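You operate a simulated robot arm through the tools that you are given. There is no shell and no other tool. Be economical: measure what you need, move in short steps, check, and stop when the job is done.

The job below is to be done with a simulated two-armed robot. You get a single attempt, and the scene is never put back.

JOB
Wipe up the spill on the top of the grey steel cabinet with the white cloth and put it back.

The check looks at the end state, three seconds after you hand in, the way a careful person would. Anything else that was tipped, shoved, dropped, spilled or broken makes it a failure. Flat cloth is picked up by pressing the open fingertips on it (5 to 10 N) and closing them slowly along it; thin cloth reads only 2 to 8 mm in the jaws.

ROBOT AND FRAMES
Two 7-joint arms with two-finger parallel grippers on one trunk, on a base that drives. Base frame: it is fixed to the floor where the robot stands at the start and does not move with it; the origin is under the middle of the robot, x ahead of it, y to its left, z up. Units: cm, rad, N and s.
The left shoulder is at the start at [12.4, 17.1, 116.2], the right one opposite. With the tool pointing down near the work surface each hand reaches from about 44 to 92 cm from the robot's upright axis, wherever it stands, measured 20 degrees to its own side. Places, roughly: white cloth [150, 0, 100]. Payload 4.4 kg a hand.
The tool frame of a hand sits at the grasp point between the pads (the TCP): z along the fingers, y along the line on which they close. The tips reach 2.3 cm beyond it. Largest opening 9.4 cm; finger width 3.8, thickness 1; the body of the gripper, 5.4 by 9.6 cm, starts 3.9 cm behind the TCP.
Orientation is told as [roll, pitch, yaw] about the base's x, y, z axes, in that order, counted from this pose: with the fingers straight down and closing along the base's y, the tool's x points along the base's -x, its y along +y and its z along -z.

CONTROLS
- The arms move only by the tool play_rows. It takes "left_targets", "right_targets" or both (then of equal length, played together; a hand with none holds still); each is a list of rows, each an object of numbers (a shift or turn left out is 0, a gripper value left out holds the last): "dx", "dy", "dz": the shift along the tool's x, y, z in m; "rx", "ry", "rz": the turn, a rotation vector about the tool's x, y, z in rad; "hand": the opening in per cent of the stroke, from 0 (shut) to 100 (fully open). In form: [{"dx": .., "dy": .., "dz": .., "rx": .., "ry": .., "rz": .., "hand": ..}, ...]. A call has 1 to 20 rows; each row shifts and turns the commanded pose from where the row before left it, along the tool's axes as they then stand. Each row takes 0.2 s and may step no farther than 5 cm and 0.15 rad from the row before; otherwise, or with a gripper value out of range, the whole call is refused. A pose out of reach is approached as far as the arm can. The call stops where the force on the tool passes 40 N (or 10 N more than at its start, if that is more) or the arm is blocked; 0.2 s more then pass. The fingers move at their own pace (about 7.2 cm/s each) and stop on an object; they squeeze with about 43 N. The grip force told is the motor's: it shows also when the fingers shut on nothing. Time passes only in rows, and 0.2 s behind the last, so rows that do not move let the fingers close. The reply holds the time, the measured pose of the TCP, the force on the tool along the base axes, the opening and the grip force, in the units named above and with some noise, with the torque about the TCP (base axes, N m) and any sound that the robot's microphone picked up, and new pictures: "show" is both (left out), scene, wrist or none (wrist: the cameras of the hands that moved).
- Cameras (640 x 400 px; columns grow to the right, rows downward): "scene" is now at [24.47, -1.03, 132.17]; the picture's right is [-0.11, -0.99, 0.00], its down [-0.37, 0.04, -0.93] and it looks along [0.92, -0.10, -0.38] (base axes); focal length 224 px, centre (320, 200). "left" rides on the left gripper at [8.6, -1.6, -7.4] in its tool frame; the picture's right is [0.18, 0.98, 0.00], its down [-0.58, 0.11, -0.81] and it looks along [-0.79, 0.15, 0.59] (tool axes); focal length 243 px, centre (320, 200). "right" rides on the right gripper at [8.6, 1.6, -7.4] in its tool frame; the picture's right is [-0.18, 0.98, 0.00], its down [-0.58, -0.11, -0.81] and it looks along [-0.79, -0.15, 0.59] (tool axes); focal length 243 px, centre (320, 200). There is no depth. A picture from a camera that has moved, and an enlarged one, comes with that camera's place and axes in the base frame and with its lens.
- lift_body(by): slides the trunk up (or, below 0, down) by that many cm; the arms and the scene camera ride with it, the base frame stays. It gives what a move gives, with no picture.
- drive_base(legs): drives the robot by 1 to 6 legs, each [ahead, left, turn to the left] in cm, cm and rad, along the robot's own axes; the way and the turn of a leg run together, so that a leg with both is an arc; at most 150 cm and 3.142 rad a leg. The arms and the cameras ride along, it lands a little off, and it stops where it bumps. It gives what a move gives, and a new picture of the scene camera.
- head_to(pan, tilt): turns the head with the scene camera to pan (to the left, within 1.396 rad either way) and tilt (down, from -0.506 to 1.204), counted from straight ahead of the robot. It gives what a move gives, and a new picture of the scene camera.
- enlarge(camera, box): a new picture of the part [left, top, right, bottom] of that camera's present view, enlarged. No time passes.
- job_done(): hands the job in; it is judged then, once.

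Work in short steps. Places have to be worked out from the pictures, the camera data and where the tool is seen: move nearer, look again, correct. Check each grasp and each placing, and mend what went wrong. You have 120 turns and 260 pictures in all, those below and enlarged ones among them. Open the grippers and draw the arms clear of the work before you hand the job in, unless the task says otherwise; then end with one line.

The tools are called after "Emit:" as name(argument=value, ...) on one line, values as JSON. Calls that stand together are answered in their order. play_rows: Moves the arms, as the interface text tells. Its arguments: {"type":"object","properties":{"left_targets":{"type":"array"},"right_targets":{"type":"array"},"show":{"type":"string","enum":["both","scene","wrist","none"]}},"required":[]} The other tools are called the same way: lift_body (by) slides the trunk up or down; drive_base (legs) drives the base; head_to (pan, tilt) turns the head that bears the scene camera; enlarge (camera, box) takes an enlarged picture of a part of a camera's view; job_done () hands the job in.

At the start:

```text
time: 0.0
left_tool_pos: [45.42, 19.39, 117.81]
left_tcp_rot: [0.001, -0.001, 0.001]
left_ft_force: [0.0, -0.8, -0.4]
left_ft_torque: [0.0, 0.0, 0.02]
left_finger_gap: 9.43
left_grasp_force: 0.1
right_tool_pos: [42.16, -18.24, 118.39]
right_tcp_rot: [0.001, 0.001, 0.001]
right_ft_force: [-1.1, -0.1, 0.9]
right_ft_torque: [-0.01, 0.02, 0.0]
right_finger_gap: 9.37
right_grasp_force: 0.1
trunk travel left (down, up): [-17.5, 21.3]
robot x, y, heading: [0.01, 0.14, 0.001]
head pan, tilt: [-0.106, 0.386]
```

scene: 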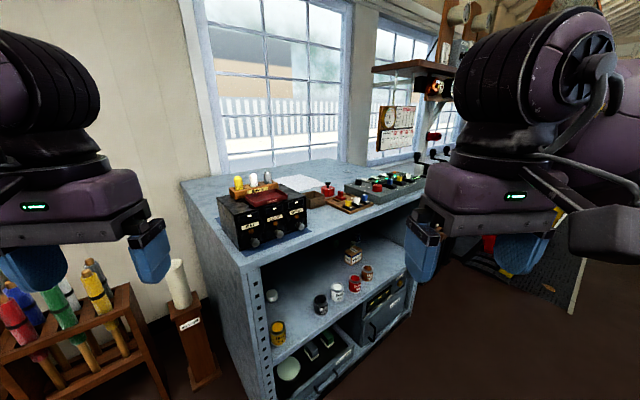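
right: 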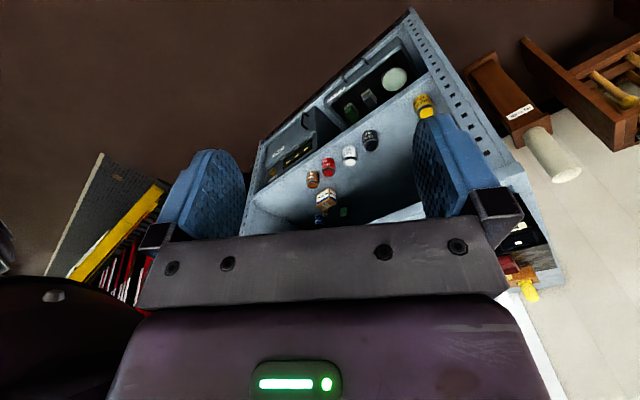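
left: 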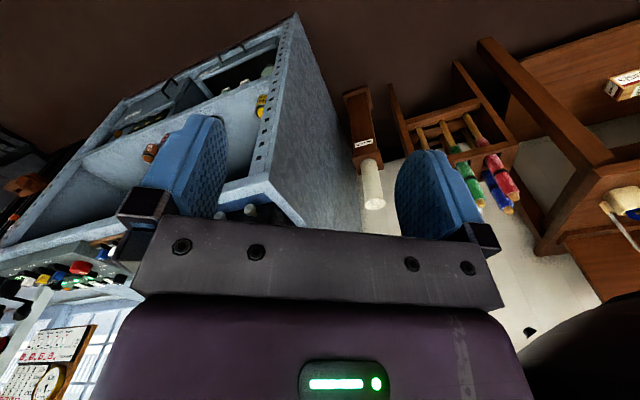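

The cabinet stands ahead, with the white cloth at the back of its top. I enlarge the top to look for the spill.

Emit:
enlarge(camera="scene", box=[180, 140, 440, 260])

```text
2.46 times, centred on (310, 200) of scene
camera zoom: at [24.47, -1.03, 132.17], right [-0.11, -0.99, 0.0], down [-0.37, 0.04, -0.93], along [0.92, -0.1, -0.38], focal length 551 px, centre (345, 200)
```

zoom: 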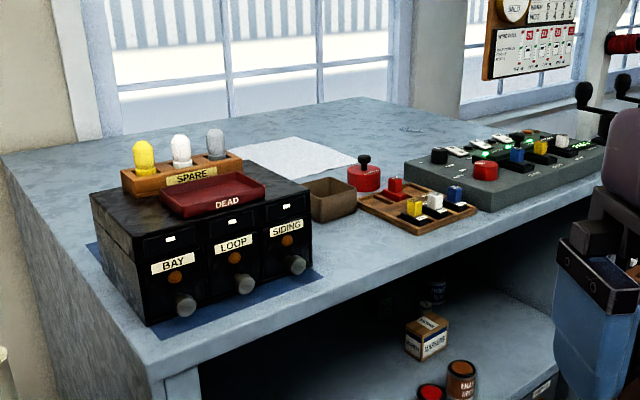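

Some small faint mark shows at the back right; I raise the trunk for a higher view and parallax, then look.

Emit:
lift_body(by=20)

Emit:
head_to(pan=-0.106, tilt=0.5)

Emit:
enlarge(camera="scene", box=[180, 140, 440, 300])

```text
time: 2.2
left_tool_pos: [45.43, 19.53, 137.67]
left_tcp_rot: [0.002, 0.0, 0.001]
left_ft_force: [0.4, 0.3, 0.1]
left_ft_torque: [-0.04, -0.01, -0.02]
left_finger_gap: 9.38
left_grasp_force: 0.1
right_tool_pos: [42.09, -18.26, 138.34]
right_tcp_rot: [0.001, 0.0, 0.0]
right_ft_force: [0.4, -0.1, 0.7]
right_ft_torque: [0.01, -0.01, 0.0]
right_finger_gap: 9.43
right_grasp_force: 0.0
trunk travel left (down, up): [-37.5, 1.3]
robot x, y, heading: [0.09, 0.38, -0.002]
head pan, tilt: [-0.106, 0.386]
```

```text
time: 2.9
left_tool_pos: [45.49, 19.43, 137.75]
left_tcp_rot: [-0.001, -0.001, -0.001]
left_ft_force: [-0.5, -0.3, -0.3]
left_ft_torque: [0.0, -0.01, 0.01]
left_finger_gap: 9.41
left_grasp_force: 0.1
right_tool_pos: [42.23, -18.16, 138.3]
right_tcp_rot: [0.002, 0.001, -0.001]
right_ft_force: [-1.2, -0.5, 0.3]
right_ft_torque: [-0.01, -0.02, -0.04]
right_finger_gap: 9.41
right_grasp_force: 0.1
trunk travel left (down, up): [-37.5, 1.3]
robot x, y, heading: [-0.42, -0.23, 0.004]
head pan, tilt: [-0.106, 0.499]
camera scene: at [14.69, -1.02, 152.18], right [-0.11, -0.99, 0.0], down [-0.48, 0.05, -0.88], along [0.87, -0.09, -0.48], focal length 224 px, centre (320, 200)
```

scene: 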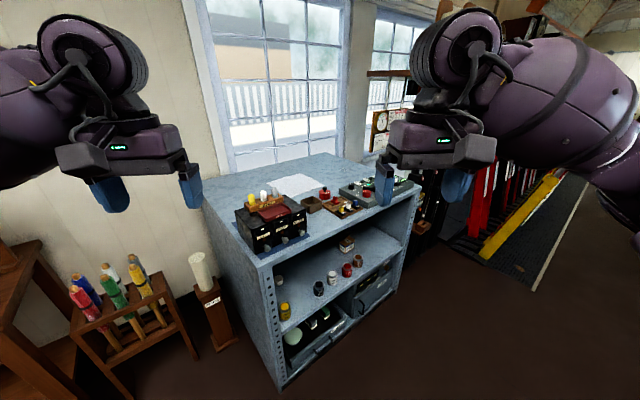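

```text
2.46 times, centred on (310, 220) of scene
camera zoom: at [14.69, -1.02, 152.18], right [-0.11, -0.99, 0.0], down [-0.48, 0.05, -0.88], along [0.87, -0.09, -0.48], focal length 551 px, centre (345, 151)
```

zoom: 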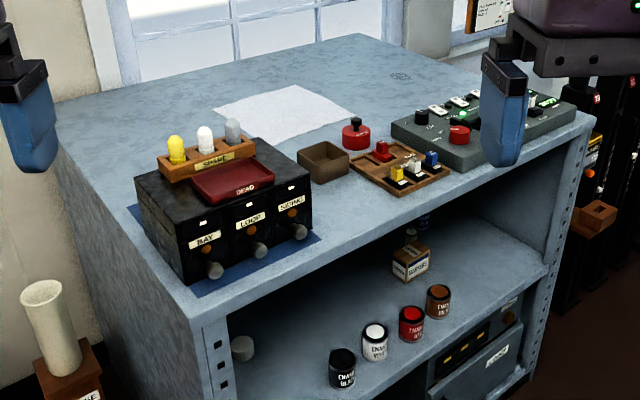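

The top is about 94 cm high, roughly 105 wide and 93 deep, its front turned about 0.5 rad from me. A faint swirl sits at about (164,-33). I drive round to face the front and look closer.

Emit:
drive_base(legs=[[20, -62, 0], [0, 0, 0.52], [20, 0, 0]])

Emit:
head_to(pan=0.0, tilt=0.6)

```text
time: 11.5
left_tool_pos: [66.64, -13.48, 137.65]
left_tcp_rot: [0.001, -0.001, 0.529]
left_ft_force: [-0.5, 0.9, -0.6]
left_ft_torque: [0.03, 0.02, 0.02]
left_finger_gap: 9.38
left_grasp_force: 0.1
right_tool_pos: [82.78, -47.63, 138.37]
right_tcp_rot: [-0.002, 0.0, 0.529]
right_ft_force: [0.5, 0.7, 0.3]
right_ft_torque: [-0.03, 0.02, 0.01]
right_finger_gap: 9.39
right_grasp_force: 0.0
trunk travel left (down, up): [-37.5, 1.3]
robot x, y, heading: [37.11, -53.33, 0.532]
head pan, tilt: [-0.106, 0.499]
camera scene: at [50.4, -46.61, 152.16], right [0.41, -0.91, 0.0], down [-0.44, -0.2, -0.88], along [0.8, 0.36, -0.48], focal length 224 px, centre (320, 200)
```

scene: 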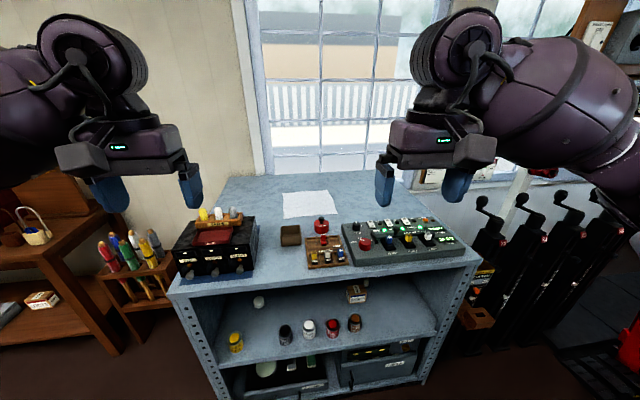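

```text
time: 12.2
left_tool_pos: [66.6, -13.48, 137.73]
left_tcp_rot: [-0.001, 0.0, 0.529]
left_ft_force: [-0.5, 1.0, 0.5]
left_ft_torque: [-0.01, 0.01, 0.05]
left_finger_gap: 9.38
left_grasp_force: 0.1
right_tool_pos: [82.84, -47.75, 138.31]
right_tcp_rot: [0.0, 0.0, 0.529]
right_ft_force: [-0.4, 0.2, 0.5]
right_ft_torque: [-0.03, -0.01, 0.01]
right_finger_gap: 9.42
right_grasp_force: 0.1
trunk travel left (down, up): [-37.5, 1.3]
robot x, y, heading: [37.04, -53.39, 0.53]
head pan, tilt: [0.0, 0.6]
camera scene: at [49.68, -45.91, 151.27], right [0.5, -0.86, 0.0], down [-0.49, -0.28, -0.83], along [0.71, 0.42, -0.56], focal length 224 px, centre (320, 200)
```

scene: 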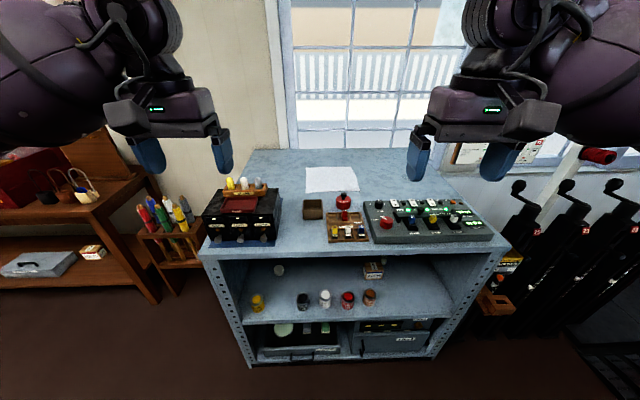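

Emit:
enlarge(camera="scene", box=[190, 140, 350, 240])

Emit:
enlarge(camera="scene", box=[350, 140, 510, 240])

```text
4.00 times, centred on (270, 190) of scene
camera zoom: at [49.68, -45.91, 151.27], right [0.5, -0.86, 0.0], down [-0.49, -0.28, -0.83], along [0.71, 0.42, -0.56], focal length 896 px, centre (520, 240)
```

zoom: 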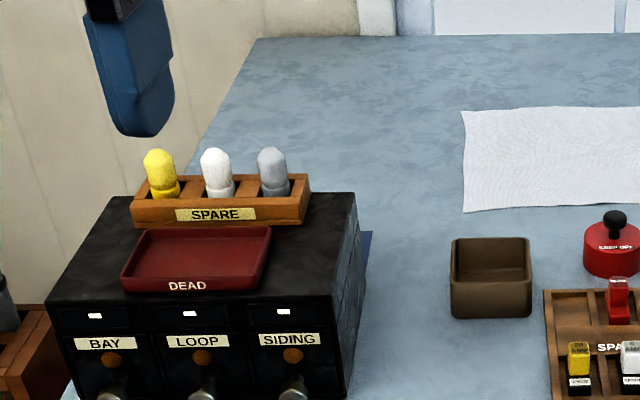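

```text
4.00 times, centred on (430, 190) of scene
camera zoom: at [49.68, -45.91, 151.27], right [0.5, -0.86, 0.0], down [-0.49, -0.28, -0.83], along [0.71, 0.42, -0.56], focal length 896 px, centre (-120, 240)
```

zoom: 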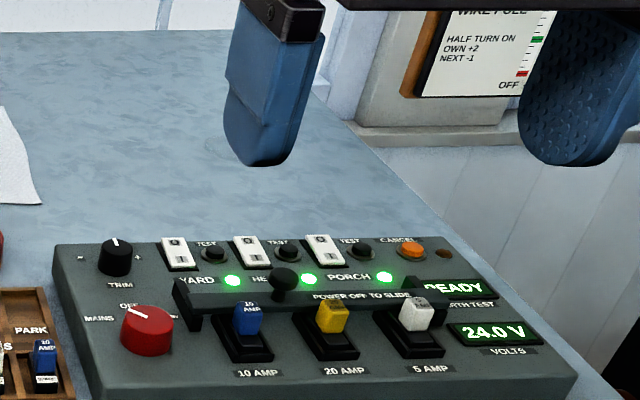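

The gripper hides the suspected area. I drive closer and to the right, then use the wrist camera to look over it.

Emit:
drive_base(legs=[[0, 0, 0.045], [22, -23, 0]])

Emit:
enlarge(camera="scene", box=[200, 130, 520, 330])

```text
time: 15.2
left_tool_pos: [96.26, -20.1, 137.6]
left_tcp_rot: [0.0, 0.0, 0.563]
left_ft_force: [-0.4, 0.2, -0.4]
left_ft_torque: [0.03, 0.02, 0.01]
left_finger_gap: 9.43
left_grasp_force: 0.0
right_tool_pos: [113.6, -53.74, 138.25]
right_tcp_rot: [0.001, 0.0, 0.563]
right_ft_force: [-0.9, -0.5, 0.0]
right_ft_torque: [-0.01, 0.0, 0.0]
right_finger_gap: 9.4
right_grasp_force: 0.0
trunk travel left (down, up): [-37.5, 1.3]
robot x, y, heading: [67.87, -60.8, 0.563]
head pan, tilt: [0.0, 0.6]
camera scene: at [80.51, -53.12, 151.26], right [0.53, -0.85, 0.0], down [-0.48, -0.3, -0.82], along [0.7, 0.44, -0.57], focal length 224 px, centre (320, 200)
```

scene: 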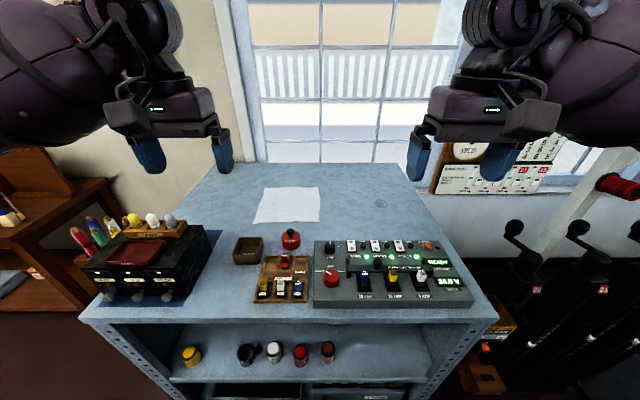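

```text
2.00 times, centred on (360, 230) of scene
camera zoom: at [80.51, -53.12, 151.26], right [0.53, -0.85, 0.0], down [-0.48, -0.3, -0.82], along [0.7, 0.44, -0.57], focal length 448 px, centre (240, 140)
```

zoom: 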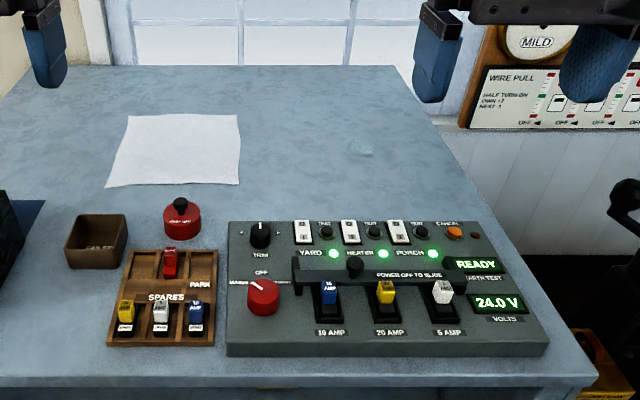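

Emit:
enlarge(camera="scene", box=[340, 175, 420, 225])

Emit:
enlarge(camera="scene", box=[215, 165, 335, 240])

```text
8.00 times, centred on (380, 200) of scene
camera zoom: at [80.51, -53.12, 151.26], right [0.53, -0.85, 0.0], down [-0.48, -0.3, -0.82], along [0.7, 0.44, -0.57], focal length 1792 px, centre (-160, 200)
```

zoom: 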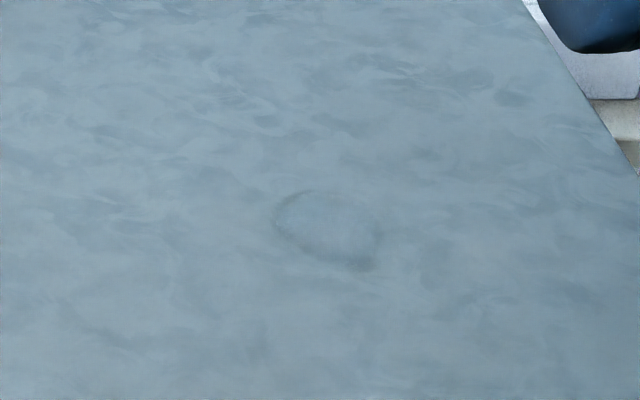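

```text
5.33 times, centred on (275, 202) of scene
camera zoom: at [80.51, -53.12, 151.26], right [0.53, -0.85, 0.0], down [-0.48, -0.3, -0.82], along [0.7, 0.44, -0.57], focal length 1195 px, centre (560, 187)
```

zoom: 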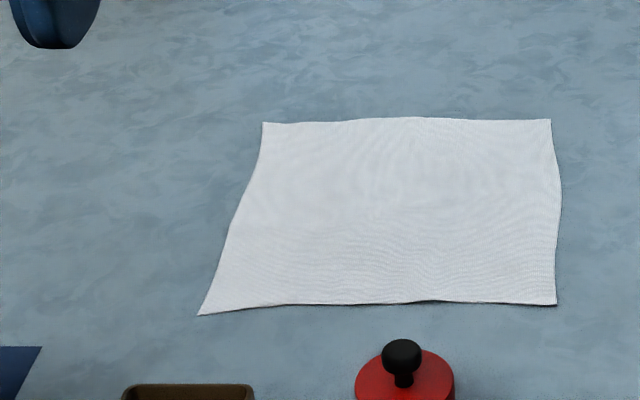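

The spill is a clear blob ~6 cm across at about (162.6,-33,94); the cloth is about 26 cm square, its centre at (141.5,1.3). I look down to see how much room the base has in front of the cabinet.

Emit:
head_to(pan=0.0, tilt=1.2)

```text
time: 16.2
left_tool_pos: [96.25, -20.03, 137.75]
left_tcp_rot: [0.001, 0.001, 0.562]
left_ft_force: [0.1, 0.1, 0.3]
left_ft_torque: [0.01, 0.02, 0.03]
left_finger_gap: 9.41
left_grasp_force: 0.1
right_tool_pos: [113.52, -53.77, 138.35]
right_tcp_rot: [0.0, 0.0, 0.563]
right_ft_force: [0.0, 0.0, 1.2]
right_ft_torque: [0.02, 0.01, -0.01]
right_finger_gap: 9.4
right_grasp_force: 0.1
trunk travel left (down, up): [-37.5, 1.3]
robot x, y, heading: [68.15, -60.55, 0.558]
head pan, tilt: [0.0, 1.201]
camera scene: at [77.75, -54.84, 146.81], right [0.53, -0.85, 0.0], down [-0.79, -0.5, -0.36], along [0.31, 0.19, -0.93], focal length 224 px, centre (320, 200)
```

scene: 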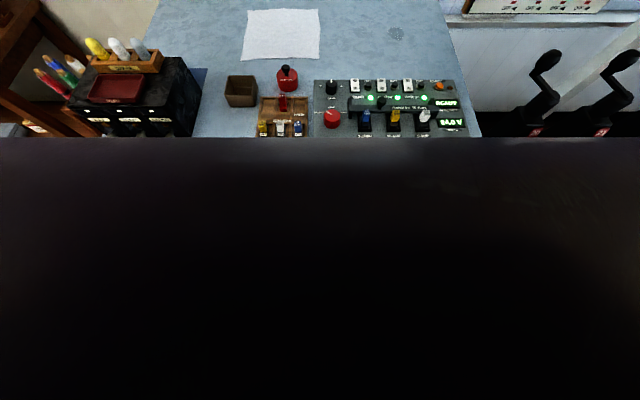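

The chest hides the base. I lower the trunk to put the shoulder near the working height (hands stay well above the items) and test the arm's reach.

Emit:
lift_body(by=-18)

Emit:
head_to(pan=-0.1, tilt=0.6)

```text
time: 18.2
left_tool_pos: [96.18, -20.14, 119.97]
left_tcp_rot: [0.001, -0.002, 0.563]
left_ft_force: [0.0, 0.2, 0.0]
left_ft_torque: [0.0, 0.05, 0.01]
left_finger_gap: 9.41
left_grasp_force: 0.0
right_tool_pos: [113.48, -53.86, 120.38]
right_tcp_rot: [-0.001, -0.002, 0.564]
right_ft_force: [0.1, -0.1, -0.1]
right_ft_torque: [0.01, -0.02, 0.01]
right_finger_gap: 9.43
right_grasp_force: 0.1
trunk travel left (down, up): [-19.5, 19.3]
robot x, y, heading: [68.11, -60.67, 0.566]
head pan, tilt: [0.0, 1.201]
```

```text
time: 19.2
left_tool_pos: [96.25, -20.03, 119.8]
left_tcp_rot: [-0.001, 0.0, 0.563]
left_ft_force: [-0.3, -0.1, 0.4]
left_ft_torque: [-0.05, 0.0, -0.01]
left_finger_gap: 9.41
left_grasp_force: 0.0
right_tool_pos: [113.64, -53.7, 120.2]
right_tcp_rot: [0.0, 0.001, 0.564]
right_ft_force: [-0.5, 0.1, 0.3]
right_ft_torque: [0.0, 0.01, -0.02]
right_finger_gap: 9.41
right_grasp_force: 0.1
trunk travel left (down, up): [-19.5, 19.3]
robot x, y, heading: [68.36, -61.16, 0.566]
head pan, tilt: [-0.099, 0.6]
camera scene: at [87.41, -49.77, 132.46], right [0.45, -0.89, 0.0], down [-0.51, -0.25, -0.82], along [0.74, 0.37, -0.57], focal length 224 px, centre (320, 200)
```

scene: 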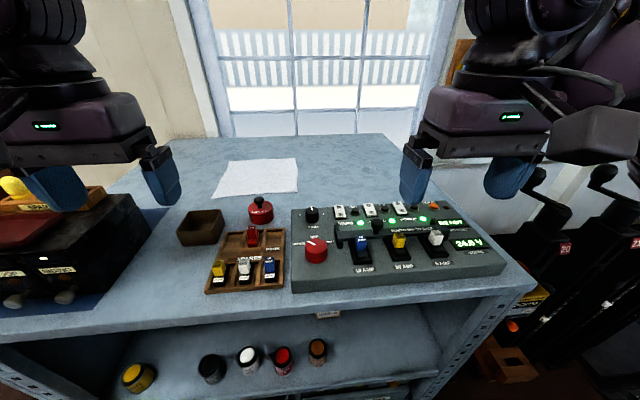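

I extend the right hand 40 cm forward, high above everything, to see reach and look with the wrist camera.

Emit:
play_rows(right_targets=[{"dx": -0.04}, {"dx": -0.04}, {"dx": -0.04}, {"dx": -0.04}, {"dx": -0.04}, {"dx": -0.04}, {"dx": -0.04}, {"dx": -0.04}, {"dx": -0.04}, {"dx": -0.04}], show="both")

```text
time: 21.4
left_tool_pos: [96.32, -20.01, 119.62]
left_tcp_rot: [-0.002, 0.001, 0.563]
left_ft_force: [-0.3, -0.3, -0.3]
left_ft_torque: [0.0, -0.01, 0.01]
left_finger_gap: 9.42
left_grasp_force: 0.1
right_tool_pos: [147.21, -32.08, 120.27]
right_tcp_rot: [-0.003, -0.001, 0.566]
right_ft_force: [-0.1, 0.3, -1.2]
right_ft_torque: [-0.03, 0.0, 0.01]
right_finger_gap: 9.41
right_grasp_force: 0.1
trunk travel left (down, up): [-19.5, 19.3]
robot x, y, heading: [68.02, -60.94, 0.563]
head pan, tilt: [-0.099, 0.6]
camera scene: at [87.35, -49.58, 132.45], right [0.45, -0.89, 0.0], down [-0.5, -0.25, -0.82], along [0.74, 0.37, -0.57], focal length 224 px, centre (320, 200)
camera right: at [139.04, -35.43, 127.75], right [-0.37, 0.93, 0.0], down [0.55, 0.22, 0.81], along [0.75, 0.3, -0.59], focal length 243 px, centre (320, 200)
```

scene: 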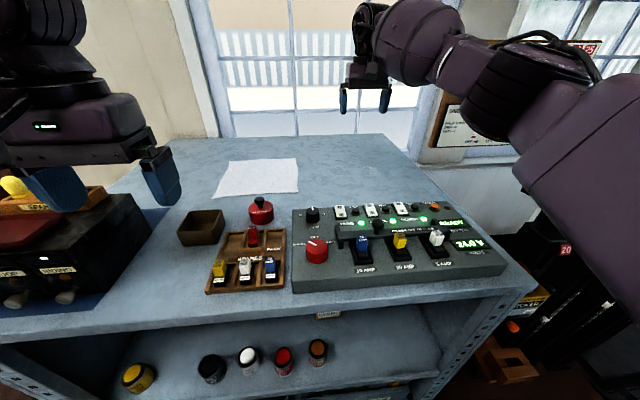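
right: 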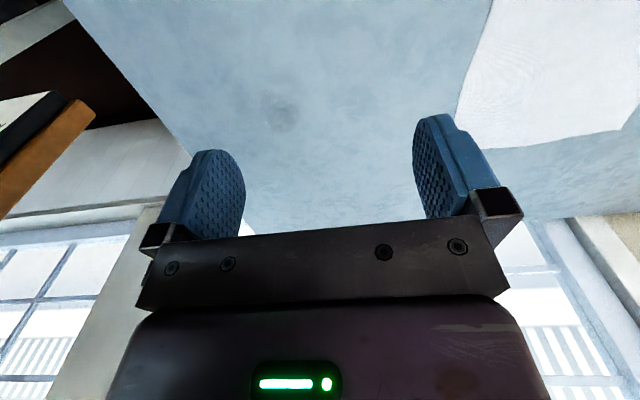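

The wrist view confirms the spill at (162.4,-32.9) and cloth corners. I drive 6 cm closer for comfortable reach and shift the hand towards the cloth's right part.

Emit:
drive_base(legs=[[6, 0, 0]])

Emit:
play_rows(right_targets=[{"dy": 0.04}, {"dy": 0.04}, {"dy": 0.04}, {"dy": 0.04}, {"dy": 0.04}, {"dy": 0.04}], show="wrist")

```text
time: 22.4
left_tool_pos: [101.26, -16.87, 119.74]
left_tcp_rot: [0.001, 0.002, 0.564]
left_ft_force: [0.2, 0.5, -0.4]
left_ft_torque: [-0.02, 0.02, 0.01]
left_finger_gap: 9.39
left_grasp_force: 0.0
right_tool_pos: [152.31, -29.18, 120.41]
right_tcp_rot: [0.0, 0.001, 0.564]
right_ft_force: [-0.4, 0.4, 0.0]
right_ft_torque: [0.03, 0.01, -0.02]
right_finger_gap: 9.4
right_grasp_force: 0.1
trunk travel left (down, up): [-19.5, 19.3]
robot x, y, heading: [73.77, -57.58, 0.561]
head pan, tilt: [-0.099, 0.6]
camera scene: at [92.4, -46.61, 132.47], right [0.45, -0.89, 0.0], down [-0.51, -0.25, -0.82], along [0.74, 0.37, -0.57], focal length 224 px, centre (320, 200)
```

scene: 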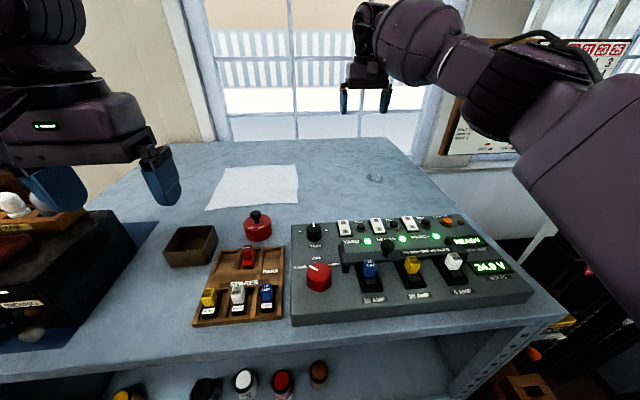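

```text
time: 23.8
left_tool_pos: [101.38, -17.14, 119.69]
left_tcp_rot: [0.002, 0.001, 0.562]
left_ft_force: [0.3, -0.1, 0.8]
left_ft_torque: [0.02, 0.01, 0.04]
left_finger_gap: 9.4
left_grasp_force: 0.1
right_tool_pos: [137.26, -13.03, 119.78]
right_tcp_rot: [0.001, -0.001, 0.563]
right_ft_force: [0.7, -0.4, 0.5]
right_ft_torque: [0.02, 0.02, 0.01]
right_finger_gap: 9.42
right_grasp_force: 0.1
right hand out of reach, approached as far as the arm can: row 3, 4, 5, 6
trunk travel left (down, up): [-19.5, 19.3]
robot x, y, heading: [73.07, -57.79, 0.56]
head pan, tilt: [-0.099, 0.6]
camera right: at [129.08, -16.34, 127.18], right [-0.37, 0.93, 0.0], down [0.55, 0.22, 0.81], along [0.75, 0.3, -0.59], focal length 243 px, centre (320, 200)
```

right: 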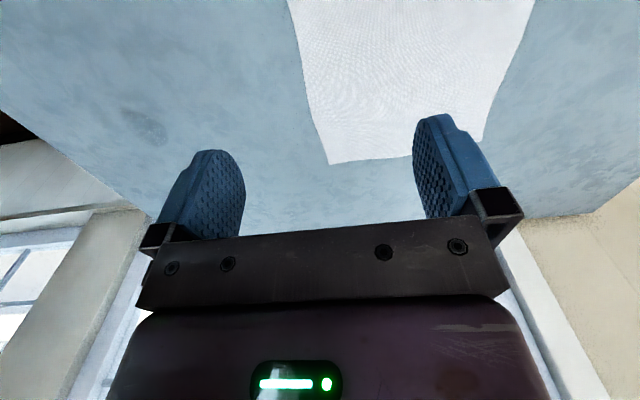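

The right arm's reach falls short on that side, so I'll stand further left with the cloth on the right hand's own side. First I raise the left hand well clear of the lamp box, then drive.

Emit:
play_rows(left_targets=[{"dz": -0.05}, {"dz": -0.05}, {"dz": -0.05}, {"dx": 0.03}], right_targets=[{"dx": 0.03}, {"dx": 0.02}, {}, {}], show="none")

Emit:
drive_base(legs=[[0, 22, 0], [3, 0, 0]])

```text
time: 24.8
left_tool_pos: [98.45, -18.66, 134.82]
left_tcp_rot: [-0.003, 0.001, 0.564]
left_ft_force: [0.2, -0.5, 0.5]
left_ft_torque: [0.02, 0.0, 0.02]
left_finger_gap: 9.4
left_grasp_force: 0.1
right_tool_pos: [132.81, -15.45, 119.67]
right_tcp_rot: [0.002, 0.001, 0.565]
right_ft_force: [-0.3, -0.3, 0.6]
right_ft_torque: [0.0, -0.03, 0.01]
right_finger_gap: 9.41
right_grasp_force: 0.1
trunk travel left (down, up): [-19.5, 19.3]
robot x, y, heading: [73.28, -57.77, 0.563]
head pan, tilt: [-0.099, 0.6]
```

```text
time: 27.8
left_tool_pos: [88.89, 1.78, 134.79]
left_tcp_rot: [0.001, -0.001, 0.566]
left_ft_force: [0.0, 0.4, -0.5]
left_ft_torque: [-0.03, 0.04, 0.0]
left_finger_gap: 9.41
left_grasp_force: 0.1
right_tool_pos: [123.29, 5.11, 119.85]
right_tcp_rot: [0.0, -0.001, 0.565]
right_ft_force: [0.8, -0.1, -0.1]
right_ft_torque: [0.01, -0.01, 0.02]
right_finger_gap: 9.41
right_grasp_force: 0.1
trunk travel left (down, up): [-19.5, 19.3]
robot x, y, heading: [63.7, -37.07, 0.563]
head pan, tilt: [-0.099, 0.6]
camera scene: at [82.78, -26.18, 132.52], right [0.45, -0.89, 0.0], down [-0.5, -0.25, -0.83], along [0.74, 0.37, -0.56], focal length 224 px, centre (320, 200)
```

scene: 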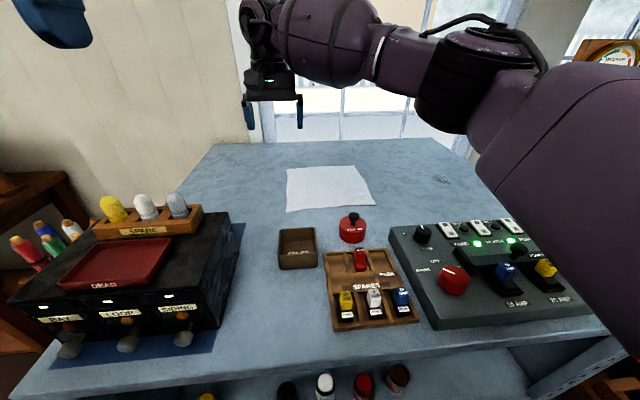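

The cloth estimate holds (centre about (142,2)). I move the hand right, down to about 10 cm above the cloth and forward over its right part.

Emit:
play_rows(right_targets=[{"dy": -0.04}, {"dy": -0.04}, {"dy": -0.04}, {"dy": -0.04}, {"dy": -0.04}, {"dz": 0.04}, {"dz": 0.04, "dx": -0.02}, {"dz": 0.04, "dx": -0.03}, {"dz": 0.02, "dx": -0.04}, {"dx": -0.04}], show="both")

```text
time: 30.0
left_tool_pos: [89.0, 1.89, 134.75]
left_tcp_rot: [0.0, -0.001, 0.565]
left_ft_force: [-0.1, -0.7, 0.6]
left_ft_torque: [0.03, 0.0, 0.0]
left_finger_gap: 9.41
left_grasp_force: 0.0
right_tool_pos: [143.77, -5.43, 105.76]
right_tcp_rot: [0.0, -0.002, 0.568]
right_ft_force: [-0.3, 1.4, -0.3]
right_ft_torque: [-0.04, 0.02, 0.0]
right_finger_gap: 9.42
right_grasp_force: 0.1
right hand out of reach, approached as far as the arm can: row 10
trunk travel left (down, up): [-19.5, 19.3]
robot x, y, heading: [63.77, -37.16, 0.559]
head pan, tilt: [-0.099, 0.6]
camera scene: at [82.78, -26.14, 132.48], right [0.45, -0.89, 0.0], down [-0.5, -0.25, -0.83], along [0.74, 0.37, -0.56], focal length 224 px, centre (320, 200)
camera right: at [135.69, -8.75, 113.22], right [-0.37, 0.93, 0.0], down [0.55, 0.22, 0.81], along [0.75, 0.3, -0.59], focal length 243 px, centre (320, 200)
```

scene: 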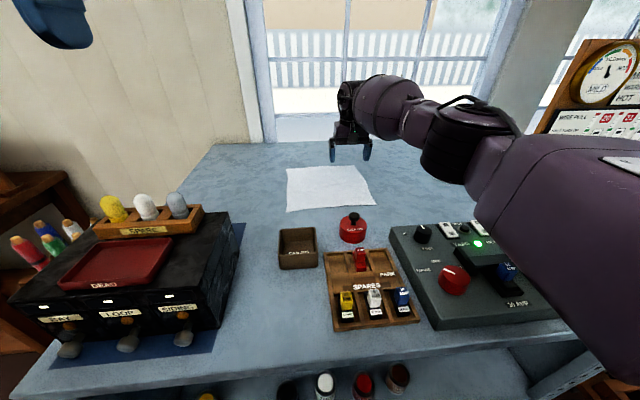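
right: 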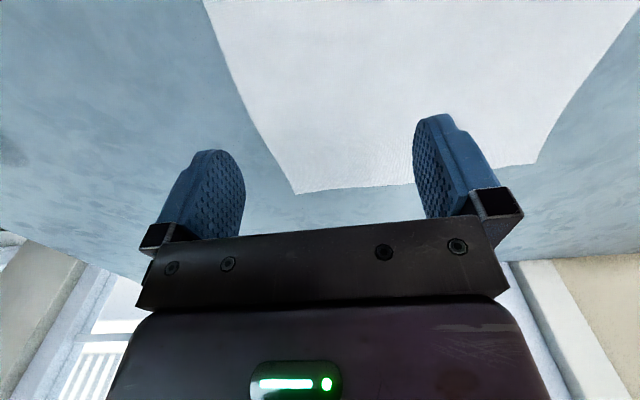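

The tool projects onto the cloth about 6 cm in from its right edge, as wanted. I go down close above it.

Emit:
play_rows(right_targets=[{"dz": 0.025}, {"dz": 0.025}, {"dz": 0.02}, {}], show="wrist")

```text
time: 31.0
left_tool_pos: [89.03, 1.88, 134.71]
left_tcp_rot: [-0.002, -0.001, 0.564]
left_ft_force: [-0.2, 0.8, -0.1]
left_ft_torque: [0.03, -0.04, 0.01]
left_finger_gap: 9.38
left_grasp_force: 0.1
right_tool_pos: [144.04, -5.51, 98.66]
right_tcp_rot: [0.0, -0.001, 0.563]
right_ft_force: [-0.1, 1.0, -0.3]
right_ft_torque: [0.02, -0.01, -0.02]
right_finger_gap: 9.42
right_grasp_force: 0.0
trunk travel left (down, up): [-19.5, 19.3]
robot x, y, heading: [63.47, -37.52, 0.562]
head pan, tilt: [-0.099, 0.6]
camera right: at [135.9, -8.76, 106.11], right [-0.37, 0.93, 0.0], down [0.55, 0.22, 0.81], along [0.75, 0.3, -0.59], focal length 243 px, centre (320, 200)
```

right: 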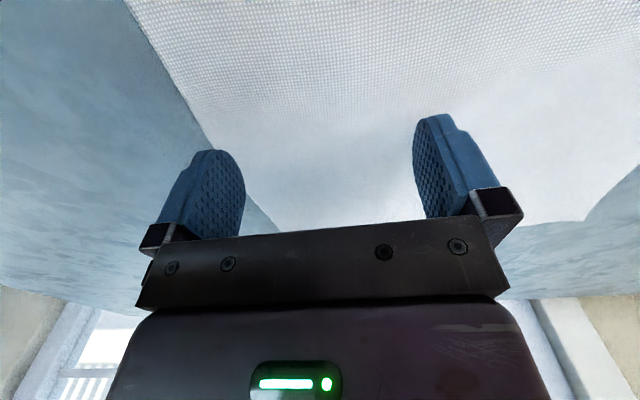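

The right finger sits close to the cloth's edge, so I shift 1.5 cm inward and descend gently.

Emit:
play_rows(right_targets=[{"dy": 0.015}, {"dz": 0.01}, {"dz": 0.006}, {"dz": 0.004}], show="wrist")

```text
time: 32.0
left_tool_pos: [88.76, 1.72, 135.01]
left_tcp_rot: [-0.002, -0.005, 0.564]
left_ft_force: [-0.3, 0.6, 0.2]
left_ft_torque: [-0.01, 0.02, -0.03]
left_finger_gap: 9.39
left_grasp_force: 0.0
right_tool_pos: [143.27, -4.24, 97.42]
right_tcp_rot: [0.001, -0.01, 0.562]
right_ft_force: [5.8, 4.0, 28.9]
right_ft_torque: [-0.31, 0.08, 0.02]
right_finger_gap: 9.36
right_grasp_force: 0.0
trunk travel left (down, up): [-19.5, 19.3]
robot x, y, heading: [63.69, -37.42, 0.566]
head pan, tilt: [-0.099, 0.6]
camera right: at [135.0, -7.56, 104.75], right [-0.37, 0.93, 0.0], down [0.54, 0.21, 0.81], along [0.75, 0.3, -0.58], focal length 243 px, centre (320, 200)
```

right: 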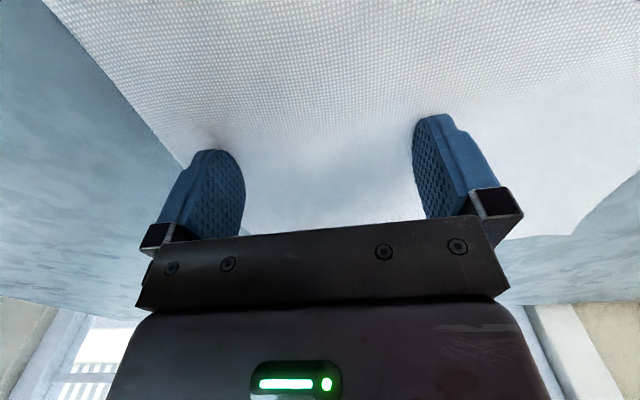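

Contact at TCP z≈97.4 with 29 N; too much, so I ease off to about 7 N.

Emit:
play_rows(right_targets=[{"dz": -0.0055}, {}], show="none")

```text
time: 32.6
left_tool_pos: [88.89, 1.72, 134.86]
left_tcp_rot: [-0.002, -0.001, 0.563]
left_ft_force: [-0.5, -0.3, -0.6]
left_ft_torque: [0.01, -0.01, 0.03]
left_finger_gap: 9.39
left_grasp_force: 0.1
right_tool_pos: [143.25, -4.21, 97.4]
right_tcp_rot: [-0.003, -0.003, 0.566]
right_ft_force: [5.0, 1.4, 21.2]
right_ft_torque: [0.24, 0.26, -0.05]
right_finger_gap: 9.39
right_grasp_force: 0.1
trunk travel left (down, up): [-19.5, 19.3]
robot x, y, heading: [63.5, -37.15, 0.564]
head pan, tilt: [-0.099, 0.6]
```

Emit:
play_rows(right_targets=[{"dz": -0.006}, {}], show="none")

```text
time: 33.2
left_tool_pos: [89.15, 1.94, 134.6]
left_tcp_rot: [0.0, 0.002, 0.566]
left_ft_force: [0.5, 0.4, 0.1]
left_ft_torque: [0.01, 0.03, -0.03]
left_finger_gap: 9.43
left_grasp_force: 0.1
right_tool_pos: [143.34, -4.06, 97.53]
right_tcp_rot: [0.0, 0.003, 0.566]
right_ft_force: [-1.1, 0.1, 0.7]
right_ft_torque: [0.0, -0.04, 0.01]
right_finger_gap: 9.42
right_grasp_force: 0.0
trunk travel left (down, up): [-19.5, 19.3]
robot x, y, heading: [63.33, -37.05, 0.565]
head pan, tilt: [-0.099, 0.6]
```

Just off contact; I press 3 mm back down and check the force.

Emit:
play_rows(right_targets=[{"dz": 0.003}, {}], show="none")

```text
time: 33.8
left_tool_pos: [89.15, 1.98, 134.79]
left_tcp_rot: [-0.001, -0.001, 0.564]
left_ft_force: [-1.5, -0.1, 0.2]
left_ft_torque: [0.04, 0.03, 0.02]
left_finger_gap: 9.39
left_grasp_force: 0.0
right_tool_pos: [143.35, -4.17, 97.62]
right_tcp_rot: [-0.001, 0.0, 0.566]
right_ft_force: [0.4, 0.8, 0.2]
right_ft_torque: [0.05, 0.02, -0.01]
right_finger_gap: 9.4
right_grasp_force: 0.1
trunk travel left (down, up): [-19.5, 19.3]
robot x, y, heading: [63.72, -37.31, 0.566]
head pan, tilt: [-0.099, 0.6]
```

Emit:
play_rows(right_targets=[{"dz": 0.003}, {}], show="none")

```text
time: 34.4
left_tool_pos: [89.07, 1.9, 134.76]
left_tcp_rot: [-0.001, -0.002, 0.567]
left_ft_force: [-0.3, 0.4, 0.8]
left_ft_torque: [0.06, 0.02, 0.01]
left_finger_gap: 9.41
left_grasp_force: 0.1
right_tool_pos: [143.41, -4.19, 97.41]
right_tcp_rot: [0.0, -0.003, 0.564]
right_ft_force: [1.5, 0.7, 6.6]
right_ft_torque: [-0.03, 0.0, -0.01]
right_finger_gap: 9.4
right_grasp_force: 0.0
trunk travel left (down, up): [-19.5, 19.3]
robot x, y, heading: [63.74, -37.18, 0.559]
head pan, tilt: [-0.099, 0.6]
```

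6.6 N now: right for gripping. I close the fingers slowly along the cloth.

Emit:
play_rows(right_targets=[{"hand": 93}, {"hand": 86}, {"hand": 79}, {"hand": 72}, {"hand": 65}, {"hand": 58}, {"hand": 51}, {"hand": 44}, {"hand": 37}, {"hand": 30}, {"hand": 24}, {"hand": 18}, {"hand": 12}, {"hand": 6}, {"hand": 0}, {"hand": 0}, {"hand": 0}], show="both")

```text
time: 38.0
left_tool_pos: [88.82, 1.91, 134.76]
left_tcp_rot: [-0.001, -0.003, 0.563]
left_ft_force: [0.0, -0.2, -0.3]
left_ft_torque: [0.01, -0.01, 0.05]
left_finger_gap: 9.42
left_grasp_force: 0.0
right_tool_pos: [143.17, -4.02, 97.43]
right_tcp_rot: [0.0, -0.002, 0.565]
right_ft_force: [1.3, -1.8, 14.4]
right_ft_torque: [-0.05, 0.03, -0.02]
right_finger_gap: 0.22
right_grasp_force: 43.0
trunk travel left (down, up): [-19.5, 19.3]
robot x, y, heading: [63.81, -37.11, 0.566]
head pan, tilt: [-0.099, 0.6]
camera scene: at [82.7, -26.22, 132.5], right [0.45, -0.89, 0.0], down [-0.5, -0.25, -0.83], along [0.74, 0.37, -0.56], focal length 224 px, centre (320, 200)
camera right: at [135.01, -7.54, 104.81], right [-0.37, 0.93, 0.0], down [0.55, 0.22, 0.81], along [0.75, 0.3, -0.59], focal length 243 px, centre (320, 200)
```

scene: 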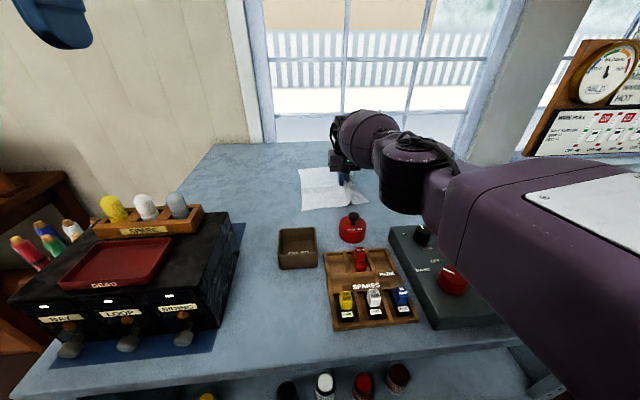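
right: 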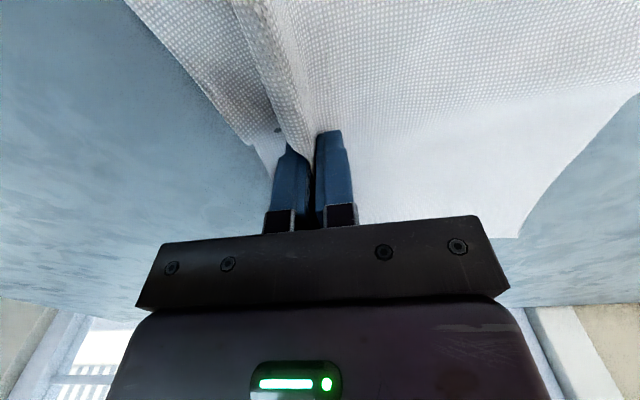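

The cloth is held (2 mm in the jaws). I lift it slightly so it trails, and drive right so the spill comes into the right hand's reach; the strip behind panel and pot is clear by >10 cm.

Emit:
play_rows(right_targets=[{"dz": -0.02}, {"dz": -0.02}], show="wrist")

Emit:
drive_base(legs=[[0, -24, 0]])

```text
time: 38.6
left_tool_pos: [88.96, 1.74, 134.81]
left_tcp_rot: [-0.003, -0.001, 0.567]
left_ft_force: [-0.4, 0.0, 0.4]
left_ft_torque: [-0.01, -0.01, -0.01]
left_finger_gap: 9.42
left_grasp_force: 0.1
right_tool_pos: [143.34, -4.07, 101.33]
right_tcp_rot: [0.0, 0.001, 0.564]
right_ft_force: [0.4, 0.7, 0.5]
right_ft_torque: [-0.01, 0.0, -0.03]
right_finger_gap: 0.19
right_grasp_force: 42.7
trunk travel left (down, up): [-19.5, 19.3]
robot x, y, heading: [63.66, -37.09, 0.566]
head pan, tilt: [-0.099, 0.6]
camera right: at [135.08, -7.37, 108.78], right [-0.37, 0.93, 0.0], down [0.55, 0.22, 0.81], along [0.75, 0.3, -0.59], focal length 243 px, centre (320, 200)
```

right: 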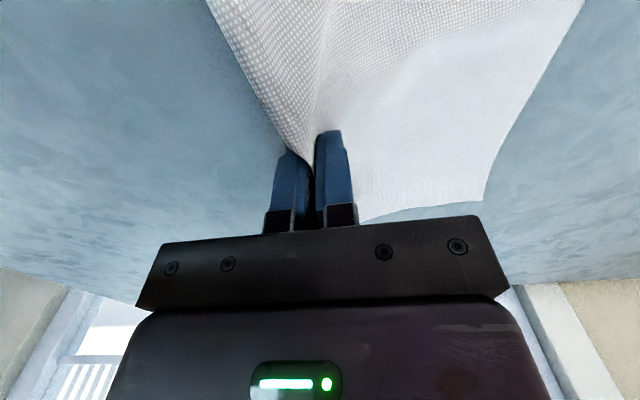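

```text
time: 41.3
left_tool_pos: [101.97, -18.46, 134.77]
left_tcp_rot: [0.0, 0.0, 0.565]
left_ft_force: [-0.1, 0.0, -0.1]
left_ft_torque: [0.0, 0.02, -0.03]
left_finger_gap: 9.41
left_grasp_force: 0.0
right_tool_pos: [156.25, -24.34, 101.4]
right_tcp_rot: [-0.001, 0.001, 0.566]
right_ft_force: [0.8, -0.6, -0.1]
right_ft_torque: [-0.02, -0.02, 0.01]
right_finger_gap: 0.22
right_grasp_force: 42.8
trunk travel left (down, up): [-19.5, 19.3]
robot x, y, heading: [76.69, -57.64, 0.563]
head pan, tilt: [-0.099, 0.6]
camera scene: at [95.76, -46.56, 132.47], right [0.45, -0.89, 0.0], down [-0.51, -0.25, -0.83], along [0.74, 0.37, -0.56], focal length 224 px, centre (320, 200)
```

scene: 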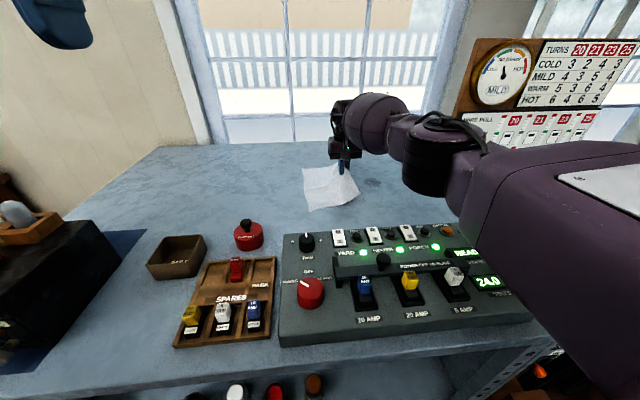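

The cloth followed neatly. I lower the pinch to the surface just left of the spill.

Emit:
play_rows(right_targets=[{"dz": 0.02}, {"dz": 0.017}, {"dz": 0.003}, {}], show="wrist")

```text
time: 42.3
left_tool_pos: [101.89, -18.54, 134.87]
left_tcp_rot: [-0.002, -0.002, 0.566]
left_ft_force: [0.1, 0.7, -0.2]
left_ft_torque: [0.0, 0.01, 0.0]
left_finger_gap: 9.38
left_grasp_force: 0.1
right_tool_pos: [156.06, -24.48, 97.42]
right_tcp_rot: [0.0, -0.002, 0.565]
right_ft_force: [0.3, -0.7, 9.4]
right_ft_torque: [0.01, -0.01, -0.02]
right_finger_gap: 0.22
right_grasp_force: 43.0
trunk travel left (down, up): [-19.5, 19.3]
robot x, y, heading: [76.41, -57.81, 0.567]
head pan, tilt: [-0.099, 0.6]
camera right: at [147.89, -27.81, 104.87], right [-0.37, 0.93, 0.0], down [0.55, 0.22, 0.81], along [0.75, 0.3, -0.59], focal length 243 px, centre (320, 200)
```

right: 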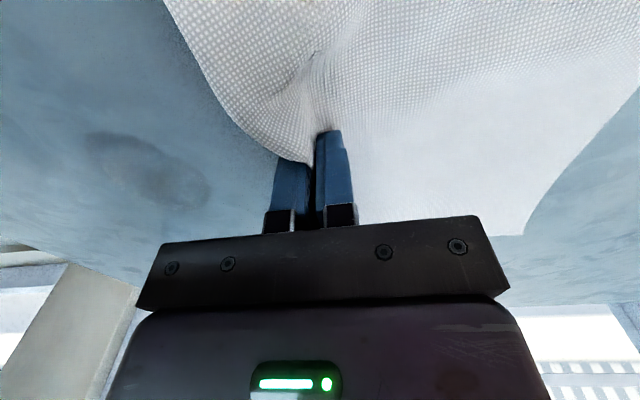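

The spill lies about 10 cm to the right, level with the tips. First stroke: 15 cm right across it.

Emit:
play_rows(right_targets=[{"dy": -0.02}, {"dy": -0.025}, {"dy": -0.025}, {"dy": -0.025}, {"dy": -0.025}, {"dy": -0.025}, {"dy": -0.01}], show="both")

```text
time: 43.9
left_tool_pos: [101.5, -17.98, 134.68]
left_tcp_rot: [-0.005, -0.001, 0.565]
left_ft_force: [-0.3, -0.7, 0.5]
left_ft_torque: [-0.03, 0.01, -0.05]
left_finger_gap: 9.41
left_grasp_force: 0.1
right_tool_pos: [163.95, -37.11, 97.4]
right_tcp_rot: [-0.004, -0.004, 0.572]
right_ft_force: [4.1, 3.0, 16.2]
right_ft_torque: [0.1, -0.12, 0.01]
right_finger_gap: 0.23
right_grasp_force: 43.1
right hand out of reach, approached as far as the arm can: row 7
trunk travel left (down, up): [-19.5, 19.3]
robot x, y, heading: [76.72, -57.6, 0.564]
head pan, tilt: [-0.099, 0.6]
camera scene: at [95.33, -46.1, 132.48], right [0.45, -0.89, 0.0], down [-0.5, -0.26, -0.83], along [0.74, 0.37, -0.56], focal length 224 px, centre (320, 200)
camera right: at [155.71, -40.5, 104.85], right [-0.38, 0.93, 0.0], down [0.54, 0.22, 0.81], along [0.75, 0.3, -0.59], focal length 243 px, centre (320, 200)
```

scene: 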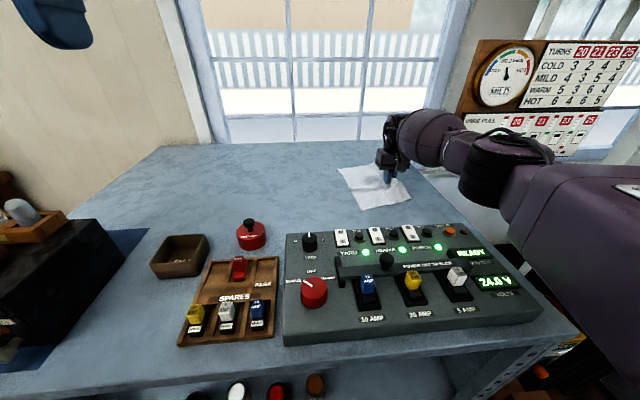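
right: 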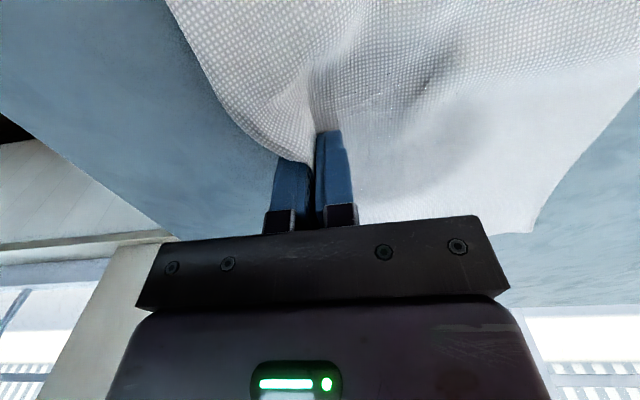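

A wet mark shows through the cloth, and the arm is at its limit here. I lift 2 cm and shift the base 8 cm right for room to scrub, with the hand moved back over the spill.

Emit:
play_rows(right_targets=[{"dz": -0.02}], show="none")

Emit:
drive_base(legs=[[1, -8, 0]])

```text
time: 44.3
left_tool_pos: [101.55, -17.74, 134.35]
left_tcp_rot: [-0.005, 0.003, 0.568]
left_ft_force: [-0.2, 0.2, 1.0]
left_ft_torque: [0.0, 0.04, -0.03]
left_finger_gap: 9.39
left_grasp_force: 0.1
right_tool_pos: [163.49, -37.01, 98.46]
right_tcp_rot: [-0.003, 0.013, 0.577]
right_ft_force: [0.7, -1.2, 0.9]
right_ft_torque: [0.05, 0.07, 0.0]
right_finger_gap: 0.22
right_grasp_force: 42.6
trunk travel left (down, up): [-19.5, 19.3]
robot x, y, heading: [76.64, -57.47, 0.564]
head pan, tilt: [-0.099, 0.6]
```

```text
time: 45.1
left_tool_pos: [101.82, -18.89, 134.85]
left_tcp_rot: [-0.003, -0.003, 0.571]
left_ft_force: [0.6, 0.0, -0.2]
left_ft_torque: [-0.01, -0.01, 0.0]
left_finger_gap: 9.4
left_grasp_force: 0.0
right_tool_pos: [163.31, -36.54, 98.91]
right_tcp_rot: [0.004, 0.007, 0.599]
right_ft_force: [0.4, 0.4, -0.2]
right_ft_torque: [0.0, 0.03, 0.0]
right_finger_gap: 0.17
right_grasp_force: 43.5
trunk travel left (down, up): [-19.5, 19.3]
robot x, y, heading: [77.0, -58.06, 0.567]
head pan, tilt: [-0.099, 0.6]
stopped in leg 1: the robot was blocked; the commanded pose is now the measured one
camera scene: at [95.88, -46.94, 132.55], right [0.45, -0.89, 0.0], down [-0.5, -0.26, -0.83], along [0.74, 0.37, -0.56], focal length 224 px, centre (320, 200)
```

scene: 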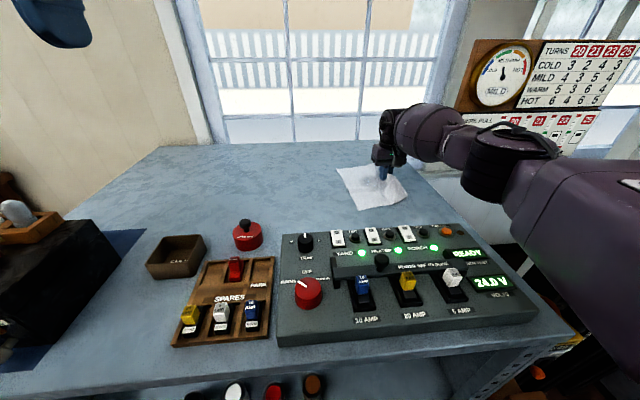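

The base was blocked. I look to the right to find out by what before moving further.

Emit:
head_to(pan=-0.9, tilt=0.7)

```text
time: 46.3
left_tool_pos: [101.88, -18.67, 134.7]
left_tcp_rot: [-0.002, -0.002, 0.571]
left_ft_force: [0.3, -0.3, 0.6]
left_ft_torque: [-0.03, 0.03, -0.01]
left_finger_gap: 9.4
left_grasp_force: 0.1
right_tool_pos: [163.38, -36.61, 98.93]
right_tcp_rot: [0.003, 0.006, 0.595]
right_ft_force: [0.7, -0.5, -0.2]
right_ft_torque: [0.0, 0.01, 0.01]
right_finger_gap: 0.23
right_grasp_force: 42.6
trunk travel left (down, up): [-19.5, 19.3]
robot x, y, heading: [77.02, -57.9, 0.574]
head pan, tilt: [-0.901, 0.7]
camera scene: at [95.99, -53.52, 131.65], right [-0.32, -0.95, 0.0], down [-0.61, 0.21, -0.77], along [0.72, -0.25, -0.64], focal length 224 px, centre (320, 200)
```

scene: 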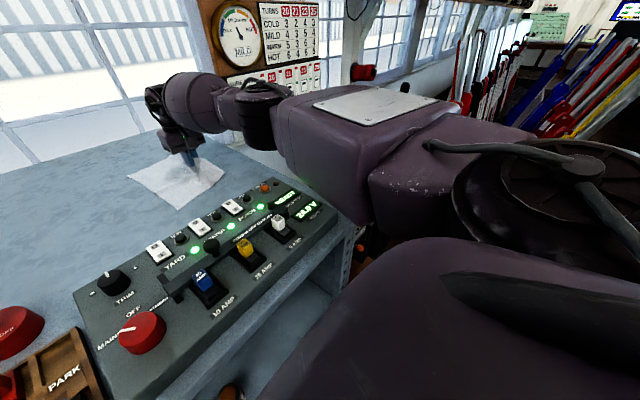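

Emit:
enlarge(camera="scene", box=[220, 130, 460, 280])

Emit:
head_to(pan=-1.39, tilt=0.9)

```text
2.67 times, centred on (340, 205) of scene
camera zoom: at [95.99, -53.52, 131.65], right [-0.32, -0.95, 0.0], down [-0.61, 0.21, -0.77], along [0.72, -0.25, -0.64], focal length 597 px, centre (267, 187)
```

zoom: 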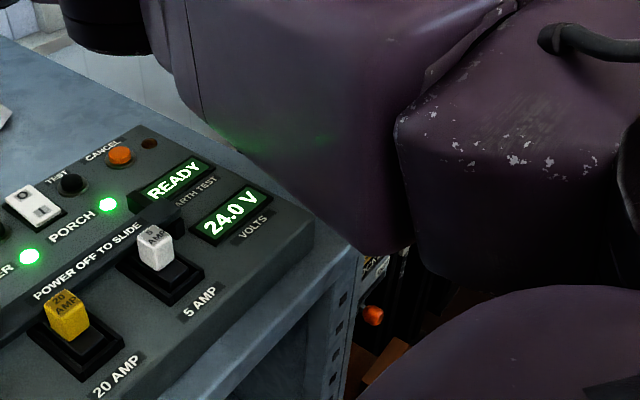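

```text
time: 47.2
left_tool_pos: [101.85, -18.66, 134.71]
left_tcp_rot: [-0.006, -0.001, 0.569]
left_ft_force: [0.5, -0.6, 0.2]
left_ft_torque: [0.01, 0.01, -0.02]
left_finger_gap: 9.42
left_grasp_force: 0.1
right_tool_pos: [163.46, -36.54, 98.88]
right_tcp_rot: [0.001, 0.008, 0.596]
right_ft_force: [-0.3, 1.1, 0.2]
right_ft_torque: [-0.01, -0.01, -0.03]
right_finger_gap: 0.21
right_grasp_force: 42.6
trunk travel left (down, up): [-19.5, 19.3]
robot x, y, heading: [77.11, -58.45, 0.572]
head pan, tilt: [-1.389, 0.901]
camera scene: at [93.11, -56.25, 130.04], right [-0.73, -0.68, 0.0], down [-0.53, 0.57, -0.62], along [0.43, -0.46, -0.78], focal length 224 px, centre (320, 200)
```

scene: 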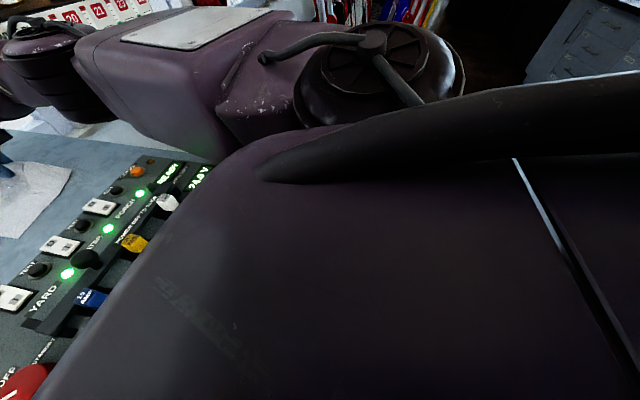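

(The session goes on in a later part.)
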